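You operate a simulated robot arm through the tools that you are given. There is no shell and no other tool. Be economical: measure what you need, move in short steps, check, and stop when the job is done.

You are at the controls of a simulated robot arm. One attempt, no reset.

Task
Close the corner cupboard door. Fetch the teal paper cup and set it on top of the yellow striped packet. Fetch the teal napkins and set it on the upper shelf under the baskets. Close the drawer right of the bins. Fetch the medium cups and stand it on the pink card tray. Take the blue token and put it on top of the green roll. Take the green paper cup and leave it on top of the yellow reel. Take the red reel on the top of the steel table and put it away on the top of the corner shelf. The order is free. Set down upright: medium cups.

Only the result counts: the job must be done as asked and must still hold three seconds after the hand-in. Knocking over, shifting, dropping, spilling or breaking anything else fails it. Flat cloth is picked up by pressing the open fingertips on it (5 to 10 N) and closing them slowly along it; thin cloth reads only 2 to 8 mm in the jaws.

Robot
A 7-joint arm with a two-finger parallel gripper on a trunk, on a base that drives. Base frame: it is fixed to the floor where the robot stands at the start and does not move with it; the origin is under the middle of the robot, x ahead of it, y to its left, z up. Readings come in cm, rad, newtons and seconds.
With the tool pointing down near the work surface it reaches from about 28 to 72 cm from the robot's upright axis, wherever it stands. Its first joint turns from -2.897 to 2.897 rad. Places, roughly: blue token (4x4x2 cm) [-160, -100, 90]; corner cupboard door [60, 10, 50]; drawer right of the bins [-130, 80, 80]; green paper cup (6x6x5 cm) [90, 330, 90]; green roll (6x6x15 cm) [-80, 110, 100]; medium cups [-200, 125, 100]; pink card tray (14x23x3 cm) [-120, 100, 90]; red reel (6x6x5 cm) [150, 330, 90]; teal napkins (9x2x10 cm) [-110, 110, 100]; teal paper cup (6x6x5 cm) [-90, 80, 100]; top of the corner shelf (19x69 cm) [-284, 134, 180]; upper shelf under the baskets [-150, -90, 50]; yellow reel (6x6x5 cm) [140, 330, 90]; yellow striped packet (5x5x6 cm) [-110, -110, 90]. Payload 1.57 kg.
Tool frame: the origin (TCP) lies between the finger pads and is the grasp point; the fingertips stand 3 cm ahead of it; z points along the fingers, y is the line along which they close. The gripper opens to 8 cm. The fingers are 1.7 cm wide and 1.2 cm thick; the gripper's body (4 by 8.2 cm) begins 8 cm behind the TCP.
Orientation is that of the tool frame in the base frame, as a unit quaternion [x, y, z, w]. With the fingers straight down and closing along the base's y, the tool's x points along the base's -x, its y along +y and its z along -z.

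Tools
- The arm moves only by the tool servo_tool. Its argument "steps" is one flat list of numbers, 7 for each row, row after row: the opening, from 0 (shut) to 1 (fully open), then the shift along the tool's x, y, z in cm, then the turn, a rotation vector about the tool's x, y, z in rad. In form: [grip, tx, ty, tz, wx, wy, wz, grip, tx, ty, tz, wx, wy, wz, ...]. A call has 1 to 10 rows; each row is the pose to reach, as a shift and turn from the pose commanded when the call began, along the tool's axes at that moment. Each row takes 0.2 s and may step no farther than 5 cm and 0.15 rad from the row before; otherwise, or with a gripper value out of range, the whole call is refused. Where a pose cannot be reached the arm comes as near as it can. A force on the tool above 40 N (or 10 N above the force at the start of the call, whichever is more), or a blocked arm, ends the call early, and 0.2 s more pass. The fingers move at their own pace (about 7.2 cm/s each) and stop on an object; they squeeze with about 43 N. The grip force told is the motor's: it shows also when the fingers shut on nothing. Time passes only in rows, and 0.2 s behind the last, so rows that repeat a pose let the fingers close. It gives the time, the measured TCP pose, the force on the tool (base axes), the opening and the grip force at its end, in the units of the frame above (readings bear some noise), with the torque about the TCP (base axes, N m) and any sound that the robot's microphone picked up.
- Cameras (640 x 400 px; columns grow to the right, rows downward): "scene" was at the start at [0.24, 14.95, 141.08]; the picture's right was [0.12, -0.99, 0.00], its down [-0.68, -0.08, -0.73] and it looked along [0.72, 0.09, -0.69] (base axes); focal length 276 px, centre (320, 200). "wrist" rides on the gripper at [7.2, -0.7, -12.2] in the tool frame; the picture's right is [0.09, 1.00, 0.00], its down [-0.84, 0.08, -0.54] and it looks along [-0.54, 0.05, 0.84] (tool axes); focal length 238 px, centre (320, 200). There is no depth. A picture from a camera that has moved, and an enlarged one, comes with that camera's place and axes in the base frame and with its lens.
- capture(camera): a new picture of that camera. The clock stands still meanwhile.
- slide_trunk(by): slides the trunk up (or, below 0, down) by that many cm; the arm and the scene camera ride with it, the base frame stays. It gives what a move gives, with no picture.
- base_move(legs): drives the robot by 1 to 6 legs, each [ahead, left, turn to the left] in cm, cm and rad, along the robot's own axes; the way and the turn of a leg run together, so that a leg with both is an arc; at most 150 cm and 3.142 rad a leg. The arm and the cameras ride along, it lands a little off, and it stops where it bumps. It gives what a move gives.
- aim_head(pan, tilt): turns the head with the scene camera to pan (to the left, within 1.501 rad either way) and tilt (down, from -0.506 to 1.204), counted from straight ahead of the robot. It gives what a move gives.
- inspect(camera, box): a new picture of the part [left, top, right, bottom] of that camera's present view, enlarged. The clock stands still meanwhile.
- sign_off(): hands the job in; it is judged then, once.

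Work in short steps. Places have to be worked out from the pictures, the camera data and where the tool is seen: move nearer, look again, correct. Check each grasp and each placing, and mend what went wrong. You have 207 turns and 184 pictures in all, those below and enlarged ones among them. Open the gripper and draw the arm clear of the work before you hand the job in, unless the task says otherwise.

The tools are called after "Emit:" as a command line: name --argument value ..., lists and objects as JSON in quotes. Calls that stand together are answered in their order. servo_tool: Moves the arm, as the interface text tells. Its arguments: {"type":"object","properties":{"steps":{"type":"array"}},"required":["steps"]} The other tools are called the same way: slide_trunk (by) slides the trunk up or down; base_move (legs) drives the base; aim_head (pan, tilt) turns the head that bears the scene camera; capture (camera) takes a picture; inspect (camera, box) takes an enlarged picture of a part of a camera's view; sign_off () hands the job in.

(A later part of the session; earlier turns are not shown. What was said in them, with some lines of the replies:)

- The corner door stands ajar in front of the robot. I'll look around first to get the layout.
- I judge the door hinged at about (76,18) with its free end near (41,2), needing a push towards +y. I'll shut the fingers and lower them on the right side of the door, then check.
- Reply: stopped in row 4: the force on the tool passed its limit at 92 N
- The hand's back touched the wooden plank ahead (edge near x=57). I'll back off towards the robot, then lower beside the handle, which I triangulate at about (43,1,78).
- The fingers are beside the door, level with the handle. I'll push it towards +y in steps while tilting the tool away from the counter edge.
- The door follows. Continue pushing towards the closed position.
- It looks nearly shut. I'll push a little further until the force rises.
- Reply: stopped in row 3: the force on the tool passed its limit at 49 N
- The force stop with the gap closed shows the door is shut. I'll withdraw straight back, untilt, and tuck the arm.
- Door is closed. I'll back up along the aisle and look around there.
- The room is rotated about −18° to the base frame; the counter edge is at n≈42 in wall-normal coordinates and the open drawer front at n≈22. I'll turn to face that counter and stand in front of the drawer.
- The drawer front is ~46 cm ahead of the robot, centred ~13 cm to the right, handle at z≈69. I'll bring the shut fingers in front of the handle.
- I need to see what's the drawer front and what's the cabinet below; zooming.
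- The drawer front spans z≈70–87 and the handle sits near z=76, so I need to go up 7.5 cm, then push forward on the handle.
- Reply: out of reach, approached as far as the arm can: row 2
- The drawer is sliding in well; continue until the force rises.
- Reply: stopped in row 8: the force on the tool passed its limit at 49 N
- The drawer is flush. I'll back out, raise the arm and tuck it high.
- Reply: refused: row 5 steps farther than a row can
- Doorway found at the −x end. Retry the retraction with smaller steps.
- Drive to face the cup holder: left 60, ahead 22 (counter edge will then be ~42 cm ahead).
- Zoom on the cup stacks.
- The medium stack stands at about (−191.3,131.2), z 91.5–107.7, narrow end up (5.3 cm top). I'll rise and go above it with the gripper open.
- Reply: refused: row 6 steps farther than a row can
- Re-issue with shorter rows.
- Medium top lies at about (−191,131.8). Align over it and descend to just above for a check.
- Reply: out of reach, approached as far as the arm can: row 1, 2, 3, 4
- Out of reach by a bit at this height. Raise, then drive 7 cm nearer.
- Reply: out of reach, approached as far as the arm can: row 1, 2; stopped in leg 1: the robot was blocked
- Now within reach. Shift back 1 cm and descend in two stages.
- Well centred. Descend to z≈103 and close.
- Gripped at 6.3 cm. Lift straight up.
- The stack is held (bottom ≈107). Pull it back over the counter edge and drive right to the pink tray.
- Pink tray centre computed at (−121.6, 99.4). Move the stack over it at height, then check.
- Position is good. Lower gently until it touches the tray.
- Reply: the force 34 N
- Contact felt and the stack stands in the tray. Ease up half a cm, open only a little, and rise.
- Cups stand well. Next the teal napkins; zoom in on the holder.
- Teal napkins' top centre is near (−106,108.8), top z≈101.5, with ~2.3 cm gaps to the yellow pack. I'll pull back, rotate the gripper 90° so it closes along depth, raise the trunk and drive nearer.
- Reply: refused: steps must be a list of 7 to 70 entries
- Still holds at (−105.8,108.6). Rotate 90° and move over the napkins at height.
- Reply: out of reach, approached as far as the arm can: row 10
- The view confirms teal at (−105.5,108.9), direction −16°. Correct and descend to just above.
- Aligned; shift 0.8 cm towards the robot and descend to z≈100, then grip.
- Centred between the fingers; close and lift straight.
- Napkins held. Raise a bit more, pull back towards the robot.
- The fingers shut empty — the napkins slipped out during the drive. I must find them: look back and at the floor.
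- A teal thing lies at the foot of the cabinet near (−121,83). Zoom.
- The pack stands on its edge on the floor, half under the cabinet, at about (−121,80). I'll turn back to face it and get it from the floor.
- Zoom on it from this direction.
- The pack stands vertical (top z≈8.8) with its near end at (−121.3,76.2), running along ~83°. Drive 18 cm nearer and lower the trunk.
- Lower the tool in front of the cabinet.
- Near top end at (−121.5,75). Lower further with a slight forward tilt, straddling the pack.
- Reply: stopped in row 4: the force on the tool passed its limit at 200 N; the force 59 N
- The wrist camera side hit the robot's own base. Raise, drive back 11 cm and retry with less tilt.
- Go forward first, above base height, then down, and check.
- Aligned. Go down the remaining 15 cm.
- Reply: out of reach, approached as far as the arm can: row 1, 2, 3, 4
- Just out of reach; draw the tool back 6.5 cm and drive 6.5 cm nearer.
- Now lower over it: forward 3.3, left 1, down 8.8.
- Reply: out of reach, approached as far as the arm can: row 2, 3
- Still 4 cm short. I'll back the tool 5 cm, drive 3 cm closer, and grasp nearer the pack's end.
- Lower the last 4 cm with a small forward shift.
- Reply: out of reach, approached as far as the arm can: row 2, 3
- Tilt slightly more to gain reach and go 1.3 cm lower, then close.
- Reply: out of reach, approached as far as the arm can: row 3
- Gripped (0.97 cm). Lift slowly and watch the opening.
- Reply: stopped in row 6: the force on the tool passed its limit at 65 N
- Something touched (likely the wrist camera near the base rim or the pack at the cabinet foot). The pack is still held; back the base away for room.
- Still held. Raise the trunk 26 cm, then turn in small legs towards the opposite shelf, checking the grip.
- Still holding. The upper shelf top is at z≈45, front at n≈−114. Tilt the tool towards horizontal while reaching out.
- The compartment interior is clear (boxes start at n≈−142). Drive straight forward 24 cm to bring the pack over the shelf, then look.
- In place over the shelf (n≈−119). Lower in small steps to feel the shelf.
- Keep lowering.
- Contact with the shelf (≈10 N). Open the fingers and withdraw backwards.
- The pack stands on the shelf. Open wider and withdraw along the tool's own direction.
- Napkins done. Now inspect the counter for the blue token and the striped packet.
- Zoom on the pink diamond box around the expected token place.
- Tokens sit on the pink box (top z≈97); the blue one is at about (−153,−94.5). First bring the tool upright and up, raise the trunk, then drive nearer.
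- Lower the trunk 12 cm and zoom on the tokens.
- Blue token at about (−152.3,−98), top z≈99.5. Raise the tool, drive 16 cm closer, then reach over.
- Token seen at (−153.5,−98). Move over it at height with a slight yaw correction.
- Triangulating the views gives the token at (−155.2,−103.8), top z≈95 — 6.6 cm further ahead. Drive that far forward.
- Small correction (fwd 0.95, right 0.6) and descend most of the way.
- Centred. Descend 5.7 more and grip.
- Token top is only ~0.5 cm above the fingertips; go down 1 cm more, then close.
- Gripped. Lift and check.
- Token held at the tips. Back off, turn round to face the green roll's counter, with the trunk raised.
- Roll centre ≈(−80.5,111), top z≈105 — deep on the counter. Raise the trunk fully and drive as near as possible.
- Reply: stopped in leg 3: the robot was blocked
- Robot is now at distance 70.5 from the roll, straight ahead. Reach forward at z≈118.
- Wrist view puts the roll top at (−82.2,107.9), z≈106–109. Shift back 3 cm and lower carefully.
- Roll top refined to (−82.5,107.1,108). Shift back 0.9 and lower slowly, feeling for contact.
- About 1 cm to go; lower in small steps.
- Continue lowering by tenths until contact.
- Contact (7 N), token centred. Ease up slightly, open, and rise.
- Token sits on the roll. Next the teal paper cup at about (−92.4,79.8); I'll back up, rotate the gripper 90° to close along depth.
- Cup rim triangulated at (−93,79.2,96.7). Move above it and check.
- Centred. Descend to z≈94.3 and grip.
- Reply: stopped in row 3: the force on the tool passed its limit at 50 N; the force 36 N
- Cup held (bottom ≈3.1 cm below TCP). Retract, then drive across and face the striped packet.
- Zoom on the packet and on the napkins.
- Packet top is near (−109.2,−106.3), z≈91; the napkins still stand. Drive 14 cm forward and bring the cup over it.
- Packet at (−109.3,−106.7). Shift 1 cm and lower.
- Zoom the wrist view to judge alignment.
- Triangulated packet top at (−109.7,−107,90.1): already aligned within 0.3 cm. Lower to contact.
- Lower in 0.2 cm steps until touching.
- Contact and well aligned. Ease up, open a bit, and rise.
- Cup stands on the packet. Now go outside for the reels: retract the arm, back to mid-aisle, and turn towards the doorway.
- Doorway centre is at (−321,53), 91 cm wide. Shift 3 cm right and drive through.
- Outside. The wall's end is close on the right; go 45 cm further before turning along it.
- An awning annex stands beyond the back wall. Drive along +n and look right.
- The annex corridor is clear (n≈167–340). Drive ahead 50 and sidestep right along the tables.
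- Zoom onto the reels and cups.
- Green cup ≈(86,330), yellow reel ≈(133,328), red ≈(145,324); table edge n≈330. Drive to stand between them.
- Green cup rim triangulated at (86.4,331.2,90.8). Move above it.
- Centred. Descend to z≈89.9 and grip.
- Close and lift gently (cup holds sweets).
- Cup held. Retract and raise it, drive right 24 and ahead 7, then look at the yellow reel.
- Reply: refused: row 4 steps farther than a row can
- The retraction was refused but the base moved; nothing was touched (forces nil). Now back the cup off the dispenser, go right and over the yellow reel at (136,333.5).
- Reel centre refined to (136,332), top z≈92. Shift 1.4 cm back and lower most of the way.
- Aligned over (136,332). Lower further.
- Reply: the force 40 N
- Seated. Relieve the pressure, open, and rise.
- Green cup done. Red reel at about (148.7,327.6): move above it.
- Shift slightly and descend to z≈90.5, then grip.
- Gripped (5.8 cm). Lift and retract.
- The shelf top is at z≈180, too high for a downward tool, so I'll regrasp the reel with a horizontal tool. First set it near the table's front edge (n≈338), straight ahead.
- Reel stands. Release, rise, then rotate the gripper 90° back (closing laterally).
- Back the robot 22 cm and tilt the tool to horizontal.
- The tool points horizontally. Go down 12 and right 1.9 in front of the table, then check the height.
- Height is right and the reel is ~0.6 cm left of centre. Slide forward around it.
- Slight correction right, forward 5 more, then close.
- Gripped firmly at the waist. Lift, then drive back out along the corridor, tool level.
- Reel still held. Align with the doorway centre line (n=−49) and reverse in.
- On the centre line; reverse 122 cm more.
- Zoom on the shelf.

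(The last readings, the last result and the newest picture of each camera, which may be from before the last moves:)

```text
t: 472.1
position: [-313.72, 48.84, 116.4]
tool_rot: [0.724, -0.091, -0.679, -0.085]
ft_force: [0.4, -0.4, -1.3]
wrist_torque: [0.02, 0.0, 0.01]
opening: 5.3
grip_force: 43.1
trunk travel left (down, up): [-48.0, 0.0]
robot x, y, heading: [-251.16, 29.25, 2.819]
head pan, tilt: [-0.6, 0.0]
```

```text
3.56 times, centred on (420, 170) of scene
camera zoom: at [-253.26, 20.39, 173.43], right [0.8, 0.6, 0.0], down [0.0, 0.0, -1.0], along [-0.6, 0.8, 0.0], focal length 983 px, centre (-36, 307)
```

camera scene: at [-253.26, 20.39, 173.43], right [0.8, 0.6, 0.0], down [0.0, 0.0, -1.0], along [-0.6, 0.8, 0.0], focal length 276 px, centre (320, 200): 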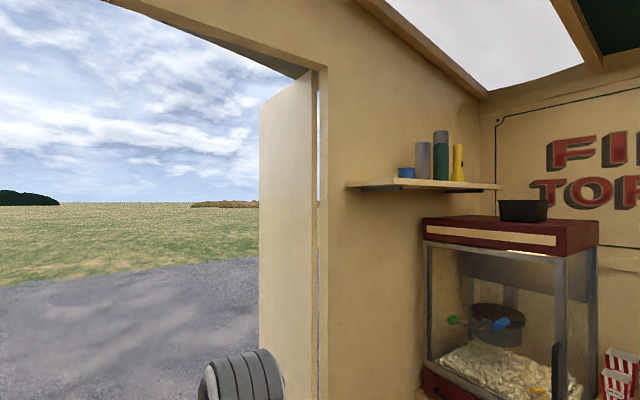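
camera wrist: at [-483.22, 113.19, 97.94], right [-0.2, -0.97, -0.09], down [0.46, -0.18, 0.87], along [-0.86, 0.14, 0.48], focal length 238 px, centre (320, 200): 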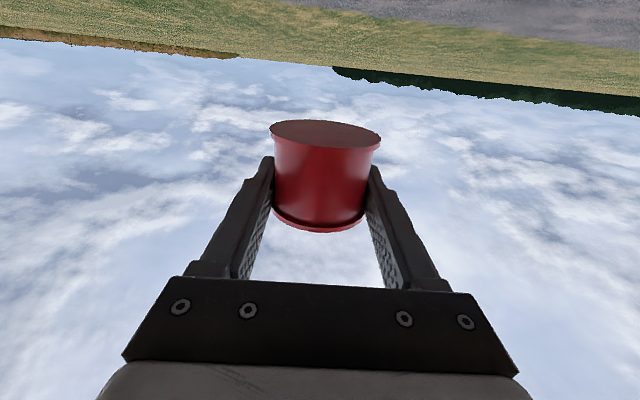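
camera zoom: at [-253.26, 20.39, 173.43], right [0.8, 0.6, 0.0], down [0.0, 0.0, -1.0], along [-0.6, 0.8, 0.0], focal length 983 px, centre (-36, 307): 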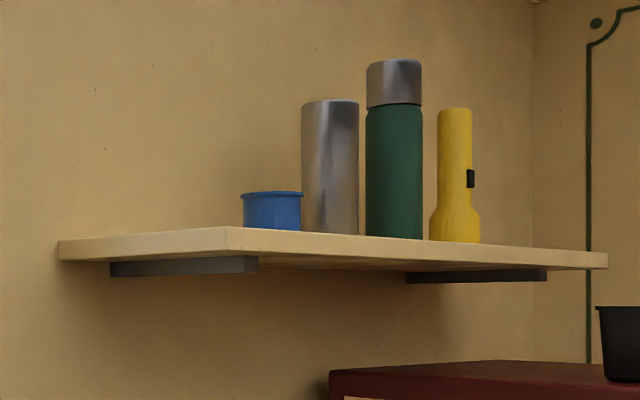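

Shelf top z≈180.2; the free spot is left of the blue item, around s=−310, n=12.5. First raise the held reel to shelf height here in the open, pulling back a little.

Emit:
servo_tool --steps '[0, -4.6, 0, -1.5, 0, 0, 0, 0, -9.2, 0, -3, 0, 0, 0, 0, -13.8, 0, -4.5, 0, 0, 0, 0, -18.4, 0, -6, 0, 0, 0, 0, -23, 0, -7.5, 0, 0, 0, 0, -27.6, 0, -9, 0, 0, 0, 0, -32.2, 0, -10.5, 0, 0, 0, 0, -36.8, 0, -12, 0, 0, 0, 0, -41.4, 0, -13.5, 0, 0, 0, 0, -46, 0, -15, 0, 0, 0]'

Emit:
servo_tool --steps '[0, -4.8, 0, -0.3, 0, 0, 0, 0, -9.6, 0, -0.6, 0, 0, 0, 0, -14.4, 0, -1, 0, 0, 0, 0, -19.2, 0, -1.3, 0, 0, 0, 0, -24, 0, -1.6, 0, 0, 0, 0, -26, 0, -1.8, 0, 0, 0]'

```text
t: 474.4
position: [-302.11, 45.86, 163.33]
tool_rot: [0.724, -0.092, -0.679, -0.086]
ft_force: [-0.3, 1.1, 0.4]
wrist_torque: [0.01, 0.02, 0.03]
opening: 5.32
grip_force: 42.9
trunk travel left (down, up): [-48.0, 0.0]
robot x, y, heading: [-250.74, 29.03, 2.816]
head pan, tilt: [-0.6, 0.0]
```

```text
t: 475.8
position: [-302.05, 45.95, 189.4]
tool_rot: [0.725, -0.091, -0.678, -0.086]
ft_force: [0.2, 0.6, -1.3]
wrist_torque: [0.01, -0.02, 0.01]
opening: 5.32
grip_force: 42.8
trunk travel left (down, up): [-48.0, 0.0]
robot x, y, heading: [-250.7, 29.17, 2.818]
head pan, tilt: [-0.6, 0.0]
```

Reached z≈189. Sidestep right 52 cm (towards the shelf's free end) and ahead 4.

Emit:
base_move --legs '[[0, -52, 0.01], [4, 0, 0]]'

Emit:
aim_head --pan -0.5 --tilt -0.05

Emit:
capture --camera "scene"

Emit:
capture --camera "wrist"

```text
t: 480.7
position: [-289.79, 95.82, 189.44]
tool_rot: [0.724, -0.088, -0.679, -0.083]
ft_force: [-1.1, -0.1, -1.5]
wrist_torque: [-0.01, 0.0, -0.02]
opening: 5.3
grip_force: 42.5
trunk travel left (down, up): [-48.0, 0.0]
robot x, y, heading: [-238.44, 79.31, 2.827]
head pan, tilt: [-0.6, 0.0]
```

```text
t: 481.3
position: [-289.61, 95.67, 189.41]
tool_rot: [0.724, -0.089, -0.679, -0.084]
ft_force: [-0.5, 0.0, 0.0]
wrist_torque: [-0.02, 0.0, 0.0]
opening: 5.31
grip_force: 42.8
trunk travel left (down, up): [-48.0, 0.0]
robot x, y, heading: [-238.34, 79.43, 2.822]
head pan, tilt: [-0.499, -0.051]
```

```text
16 pictures are left
camera scene: at [-241.43, 69.87, 173.88], right [0.73, 0.68, 0.0], down [-0.03, 0.04, -1.0], along [-0.68, 0.73, 0.05], focal length 276 px, centre (320, 200)
```

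scene: 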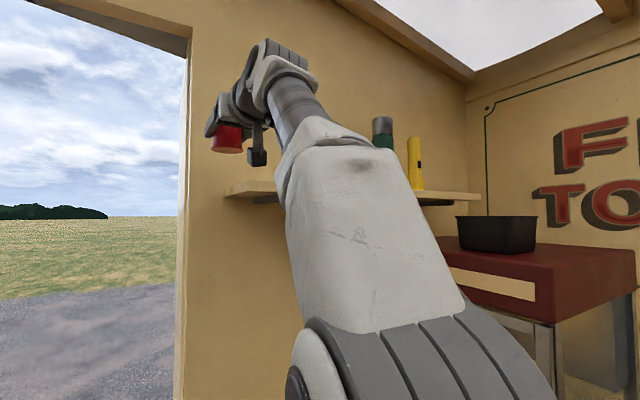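

```text
15 pictures are left
camera wrist: at [-277.3, 93.25, 183.02], right [-0.23, -0.97, -0.09], down [0.45, -0.19, 0.87], along [-0.86, 0.16, 0.48], focal length 238 px, centre (320, 200)
```

wrist: 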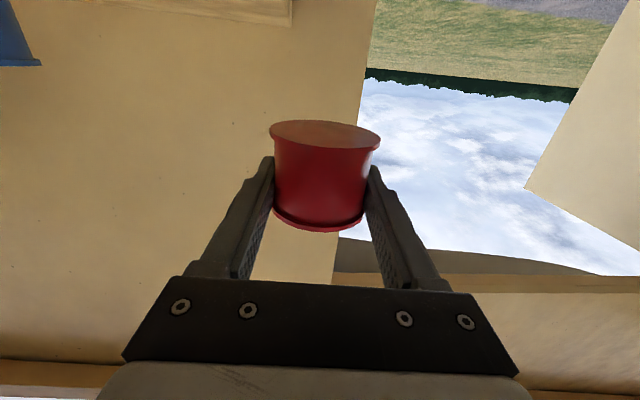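

Shelf's left end is n≈4.5 and the blue item starts at n≈17, so I target n≈9.5, s≈−310.5. Move right 8.4, forward 4.7, lower 4.

Emit:
servo_tool --steps '[0, 0, -4.2, 0, 0, 0, 0, 0, 0, -8.4, 0, 0, 0, 0, 0, -0.2, -8.4, 2.5, 0, 0, 0, 0, -0.33, -8.4, 4.7, 0, 0, 0, 0, 1.7, -8.4, 4.85, 0, 0, 0, 0, 3.7, -8.4, 5, 0, 0, 0]'

Emit:
capture --camera "scene"

Emit:
capture --camera "wrist"

```text
t: 482.7
position: [-292.08, 105.08, 185.33]
tool_rot: [0.724, -0.088, -0.679, -0.084]
ft_force: [0.1, -0.9, -0.7]
wrist_torque: [0.01, 0.0, -0.01]
opening: 5.33
grip_force: 42.9
out of reach, approached as far as the arm can: row 4
trunk travel left (down, up): [-48.0, 0.0]
robot x, y, heading: [-238.89, 79.22, 2.826]
head pan, tilt: [-0.499, -0.051]
```

```text
14 pictures are left
camera scene: at [-241.4, 69.84, 173.88], right [0.73, 0.69, 0.0], down [-0.03, 0.04, -1.0], along [-0.68, 0.73, 0.05], focal length 276 px, centre (320, 200)
```

scene: 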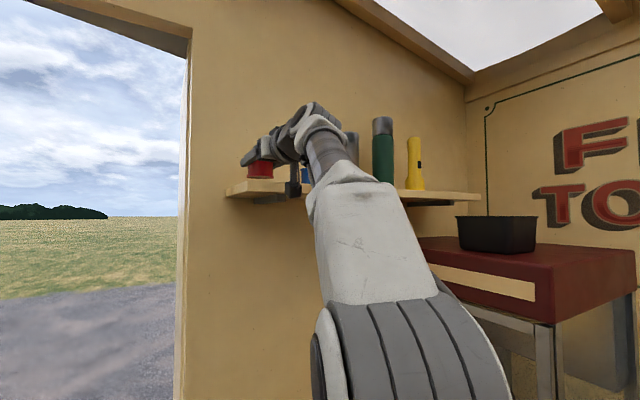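

```text
13 pictures are left
camera wrist: at [-279.77, 102.53, 178.94], right [-0.23, -0.97, -0.09], down [0.45, -0.19, 0.87], along [-0.86, 0.16, 0.48], focal length 238 px, centre (320, 200)
```

wrist: 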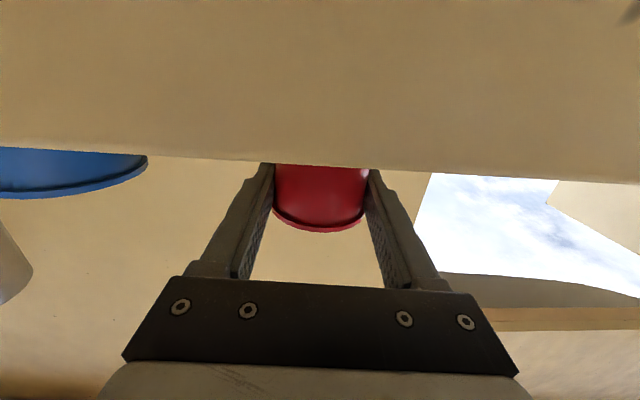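

Over the spot (s=−310.2, n=9.7). Lower in small steps to contact.

Emit:
servo_tool --steps '[0, 0.6, 0, 0.04, 0, 0, 0, 0, 1.2, 0, 0.08, 0, 0, 0]'

Emit:
servo_tool --steps '[0, 0.3, 0, 0.02, 0, 0, 0, 0, 0.5, 0, 0.04, 0, 0, 0]'

Emit:
servo_tool --steps '[0, 0.2, 0, 0.02, 0, 0, 0, 0, 0.4, 0, 0.03, 0, 0, 0]'

```text
t: 483.3
position: [-292.25, 105.08, 184.22]
tool_rot: [0.725, -0.088, -0.679, -0.083]
ft_force: [-0.9, 0.2, -1.1]
wrist_torque: [-0.01, -0.02, 0.0]
opening: 5.32
grip_force: 43.0
trunk travel left (down, up): [-48.0, 0.0]
robot x, y, heading: [-239.0, 79.4, 2.827]
head pan, tilt: [-0.499, -0.051]
```

```text
t: 483.9
position: [-292.39, 105.07, 183.75]
tool_rot: [0.724, -0.088, -0.679, -0.083]
ft_force: [0.3, -0.1, -0.4]
wrist_torque: [0.03, 0.02, 0.03]
opening: 5.33
grip_force: 43.0
trunk travel left (down, up): [-48.0, 0.0]
robot x, y, heading: [-238.65, 79.18, 2.822]
head pan, tilt: [-0.499, -0.051]
```

```text
t: 484.5
position: [-292.33, 105.04, 183.18]
tool_rot: [0.725, -0.088, -0.679, -0.082]
ft_force: [0.3, 0.1, -0.4]
wrist_torque: [0.02, -0.01, -0.04]
opening: 5.33
grip_force: 42.4
trunk travel left (down, up): [-48.0, 0.0]
robot x, y, heading: [-238.8, 79.45, 2.825]
head pan, tilt: [-0.499, -0.051]
```

Emit:
servo_tool --steps '[0, 0.2, 0, 0.02, 0, 0, 0, 0, 0.4, 0, 0.03, 0, 0, 0]'

Emit:
servo_tool --steps '[0, 0.2, 0, 0.02, 0, 0, 0, 0, 0.4, 0, 0.03, 0, 0, 0]'

Emit:
inspect --camera "scene" --box '[210, 90, 350, 220]'

```text
t: 485.1
position: [-292.2, 105.03, 183.34]
tool_rot: [0.722, -0.088, -0.681, -0.084]
ft_force: [-5.7, 2.1, 19.4]
wrist_torque: [-0.04, -0.17, 0.0]
opening: 5.3
grip_force: 43.0
trunk travel left (down, up): [-48.0, 0.0]
robot x, y, heading: [-238.94, 79.29, 2.831]
head pan, tilt: [-0.499, -0.051]
```

```text
t: 485.7
position: [-292.04, 104.86, 183.15]
tool_rot: [0.72, -0.087, -0.684, -0.084]
ft_force: [-7.1, 3.1, 33.8]
wrist_torque: [0.03, 0.18, -0.01]
opening: 5.31
grip_force: 42.7
trunk travel left (down, up): [-48.0, 0.0]
robot x, y, heading: [-238.99, 79.23, 2.824]
head pan, tilt: [-0.499, -0.051]
```

```text
3.08 times, centred on (280, 155) of scene
camera zoom: at [-241.33, 69.8, 173.9], right [0.73, 0.69, 0.0], down [-0.04, 0.04, -1.0], along [-0.68, 0.73, 0.05], focal length 851 px, centre (443, 338)
```

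zoom: 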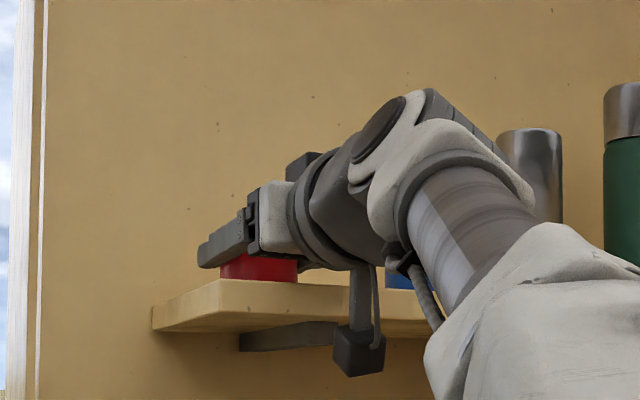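

Contact (34 N). Relieve, open to 7 cm, then withdraw straight back.

Emit:
servo_tool --steps '[0, -0.3, 0, 0, 0, 0, 0, 0, -0.6, 0, 0, 0, 0, 0, 0.5, -0.6, 0, 0, 0, 0, 0, 0.9, -0.6, 0, 0, 0, 0, 0, 0.9, -0.6, 0, 0, 0, 0, 0, 0.9, -0.6, 0, 0, 0, 0, 0]'

Emit:
capture --camera "wrist"

```text
t: 487.1
position: [-292.26, 104.97, 183.23]
tool_rot: [0.725, -0.089, -0.678, -0.084]
ft_force: [0.4, 0.2, 0.4]
wrist_torque: [0.0, 0.0, -0.05]
opening: 7.2
grip_force: 0.1
trunk travel left (down, up): [-48.0, 0.0]
robot x, y, heading: [-238.96, 79.36, 2.828]
head pan, tilt: [-0.499, -0.051]
```

```text
11 pictures are left
camera wrist: at [-279.94, 102.55, 176.67], right [-0.23, -0.97, -0.09], down [0.45, -0.19, 0.87], along [-0.86, 0.16, 0.48], focal length 238 px, centre (320, 200)
```

wrist: 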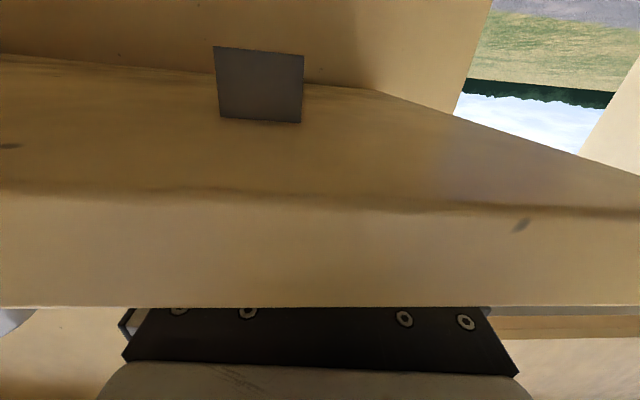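

Withdraw straight back, then check the reel.

Emit:
servo_tool --steps '[0.9, 0.1, 0, -1.5, 0, 0, 0, 0.9, 0.3, 0, -4, 0, 0, 0, 0.9, 0.5, 0, -7.5, 0, 0, 0, 0.9, 0.7, 0, -11, 0, 0, 0, 0.9, 0.9, 0, -14.5, 0, 0, 0, 0.9, -3, 0, -16, 0, 0, 0]'

Emit:
capture --camera "wrist"

Emit:
inspect --camera "scene" --box '[210, 90, 350, 220]'

```text
t: 488.5
position: [-277.06, 101.34, 186.87]
tool_rot: [0.724, -0.088, -0.679, -0.082]
ft_force: [0.0, -0.1, -0.1]
wrist_torque: [0.01, -0.03, 0.02]
opening: 7.18
grip_force: 0.0
trunk travel left (down, up): [-48.0, 0.0]
robot x, y, heading: [-238.43, 79.35, 2.822]
head pan, tilt: [-0.499, -0.051]
```

```text
10 pictures are left
camera wrist: at [-264.61, 98.85, 180.55], right [-0.23, -0.97, -0.09], down [0.45, -0.19, 0.87], along [-0.86, 0.16, 0.48], focal length 238 px, centre (320, 200)
```

wrist: 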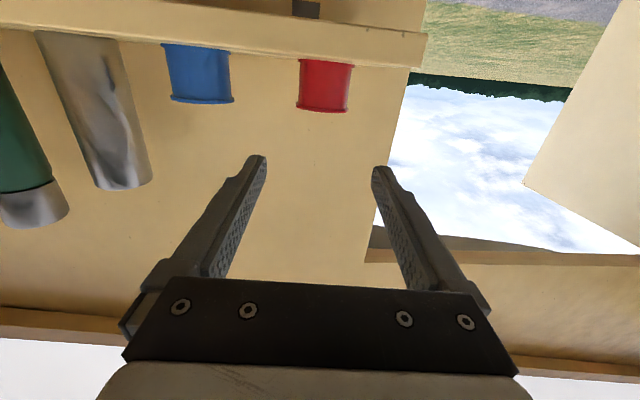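

```text
3.08 times, centred on (280, 155) of scene
camera zoom: at [-241.46, 69.89, 173.89], right [0.73, 0.68, 0.0], down [-0.04, 0.04, -1.0], along [-0.68, 0.73, 0.05], focal length 851 px, centre (443, 338)
```

zoom: 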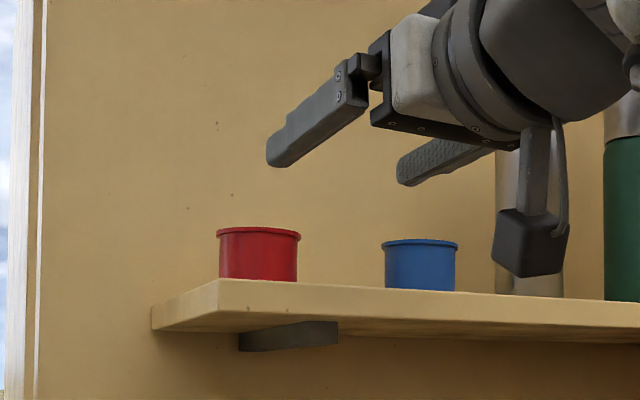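

The red reel stands on the shelf. Draw clear, reverse down the aisle and do a final check of the earlier placements.

Emit:
base_move --legs '[[-12, 0, 0], [0, 32, 0], [-90, 0, 0]]'

Emit:
aim_head --pan -1.5 --tilt 0.45

Emit:
capture --camera "scene"

Emit:
aim_head --pan 1.5 --tilt 0.5

Emit:
capture --camera "scene"

```text
t: 498.4
position: [-189.98, 38.13, 186.99]
tool_rot: [0.724, -0.087, -0.679, -0.081]
ft_force: [0.2, -0.3, -0.1]
wrist_torque: [0.0, -0.01, 0.0]
opening: 7.2
grip_force: 0.0
trunk travel left (down, up): [-48.0, 0.0]
robot x, y, heading: [-151.42, 16.27, 2.827]
head pan, tilt: [-0.499, -0.051]
```

```text
t: 499.7
position: [-190.04, 38.2, 186.94]
tool_rot: [0.724, -0.087, -0.679, -0.082]
ft_force: [0.8, 0.2, 0.2]
wrist_torque: [-0.03, -0.01, -0.01]
opening: 7.2
grip_force: 0.1
trunk travel left (down, up): [-48.0, 0.0]
robot x, y, heading: [-151.51, 16.4, 2.826]
head pan, tilt: [-1.499, 0.45]
```

```text
8 pictures are left
camera scene: at [-146.08, 9.34, 169.27], right [0.97, -0.24, 0.0], down [-0.1, -0.42, -0.9], along [0.21, 0.87, -0.43], focal length 276 px, centre (320, 200)
```

scene: 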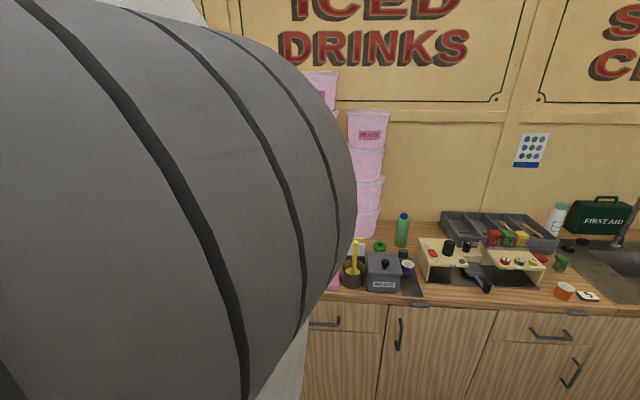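

```text
t: 502.3
position: [-190.63, 38.42, 186.58]
tool_rot: [0.727, -0.088, -0.676, -0.081]
ft_force: [-0.6, 0.2, 0.9]
wrist_torque: [0.0, -0.02, 0.02]
opening: 7.17
grip_force: 0.0
trunk travel left (down, up): [-48.0, 0.0]
robot x, y, heading: [-151.76, 16.21, 2.825]
head pan, tilt: [1.499, 0.499]
```

```text
7 pictures are left
camera scene: at [-153.93, 7.64, 169.19], right [0.79, 0.62, 0.0], down [0.27, -0.35, -0.9], along [-0.55, 0.71, -0.44], focal length 276 px, centre (320, 200)
```

scene: 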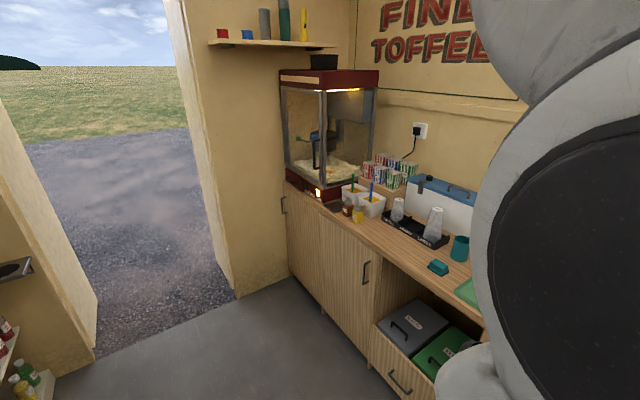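

Token and reel are fine. Recentre the head, turn the robot towards the other counter and check cup and napkins.

Emit:
aim_head --pan 0.3 --tilt 0.5

Emit:
base_move --legs '[[0, 0, 1.3]]'

Emit:
capture --camera "scene"

```text
t: 503.7
position: [-190.64, 38.4, 186.41]
tool_rot: [0.728, -0.088, -0.675, -0.08]
ft_force: [-0.5, -0.8, -0.4]
wrist_torque: [0.0, 0.0, 0.0]
opening: 7.21
grip_force: 0.0
trunk travel left (down, up): [-48.0, 0.0]
robot x, y, heading: [-151.55, 16.25, 2.83]
head pan, tilt: [0.3, 0.499]
```

```text
t: 508.4
position: [-183.41, -15.59, 186.39]
tool_rot: [0.633, 0.372, -0.585, 0.345]
ft_force: [-0.2, 0.3, -0.6]
wrist_torque: [-0.02, -0.05, 0.03]
opening: 7.22
grip_force: 0.0
trunk travel left (down, up): [-48.0, 0.0]
robot x, y, heading: [-151.86, 15.94, -2.149]
head pan, tilt: [0.3, 0.499]
```

```text
6 pictures are left
camera scene: at [-143.93, 11.61, 169.14], right [-0.39, 0.92, 0.0], down [0.41, 0.17, -0.89], along [-0.82, -0.35, -0.45], focal length 276 px, centre (320, 200)
```

scene: 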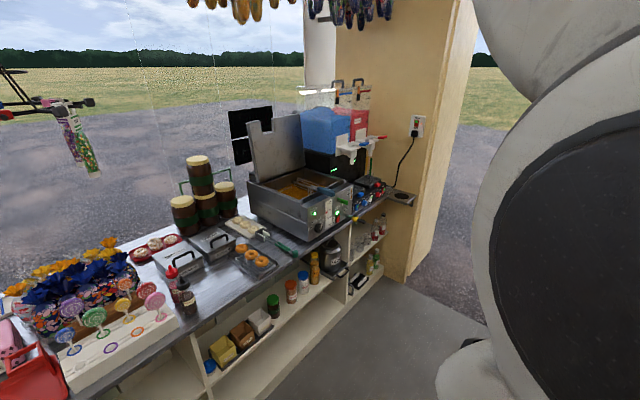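

The camera view is held off by the arm, so turn the robot a bit more instead.

Emit:
base_move --legs '[[0, 0, 1.0]]'

Emit:
capture --camera "scene"

```text
t: 512.2
position: [-142.34, -28.46, 185.94]
tool_rot: [0.383, 0.631, -0.348, 0.578]
ft_force: [-0.1, -0.1, 1.0]
wrist_torque: [-0.01, 0.01, 0.0]
opening: 7.19
grip_force: 0.0
trunk travel left (down, up): [-48.0, 0.0]
robot x, y, heading: [-151.78, 16.2, -1.164]
head pan, tilt: [0.3, 0.499]
```

```text
5 pictures are left
camera scene: at [-143.0, 20.01, 169.11], right [-0.99, 0.12, 0.0], down [0.05, 0.45, -0.89], along [-0.11, -0.89, -0.45], focal length 276 px, centre (320, 200)
```

scene: 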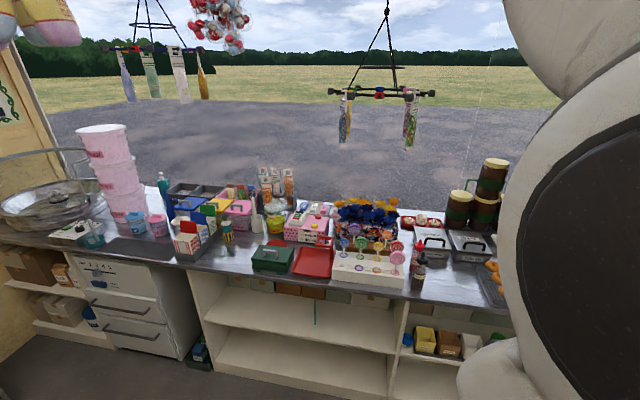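

Cup on the packet, napkins on the shelf, reel, token, drawer and door are all in place, and the arm is clear with the gripper open. Handing in.

Emit:
sign_off

```text
The job is handed in.
```

I finished all eight jobs and handed the work in, but the teal napkins fell to the floor once on the way. I picked them up again, and they now stand on the upper shelf under the baskets.

- **Door and drawer:** the corner cupboard door and the drawer right of the bins are both shut.
- **Teal paper cup:** it stands on the yellow striped packet.
- **Medium cups:** they stand upright on the pink card tray. I did not look at them again after placing them early on.
- **Blue token:** it sits on top of the green roll.
- **Green paper cup:** it stands on the yellow reel with its contents still in it. I did not look at it again after I left that table.
- **Red reel:** it stands on top of the corner shelf, beside the blue one.

Apart from the napkins, nothing was dropped or knocked over that I could see. The arm did bump a shelf plank, the robot's own base and the mat under the teal cup, and the base twice drove up against the counter. None of these shifted anything I could see.
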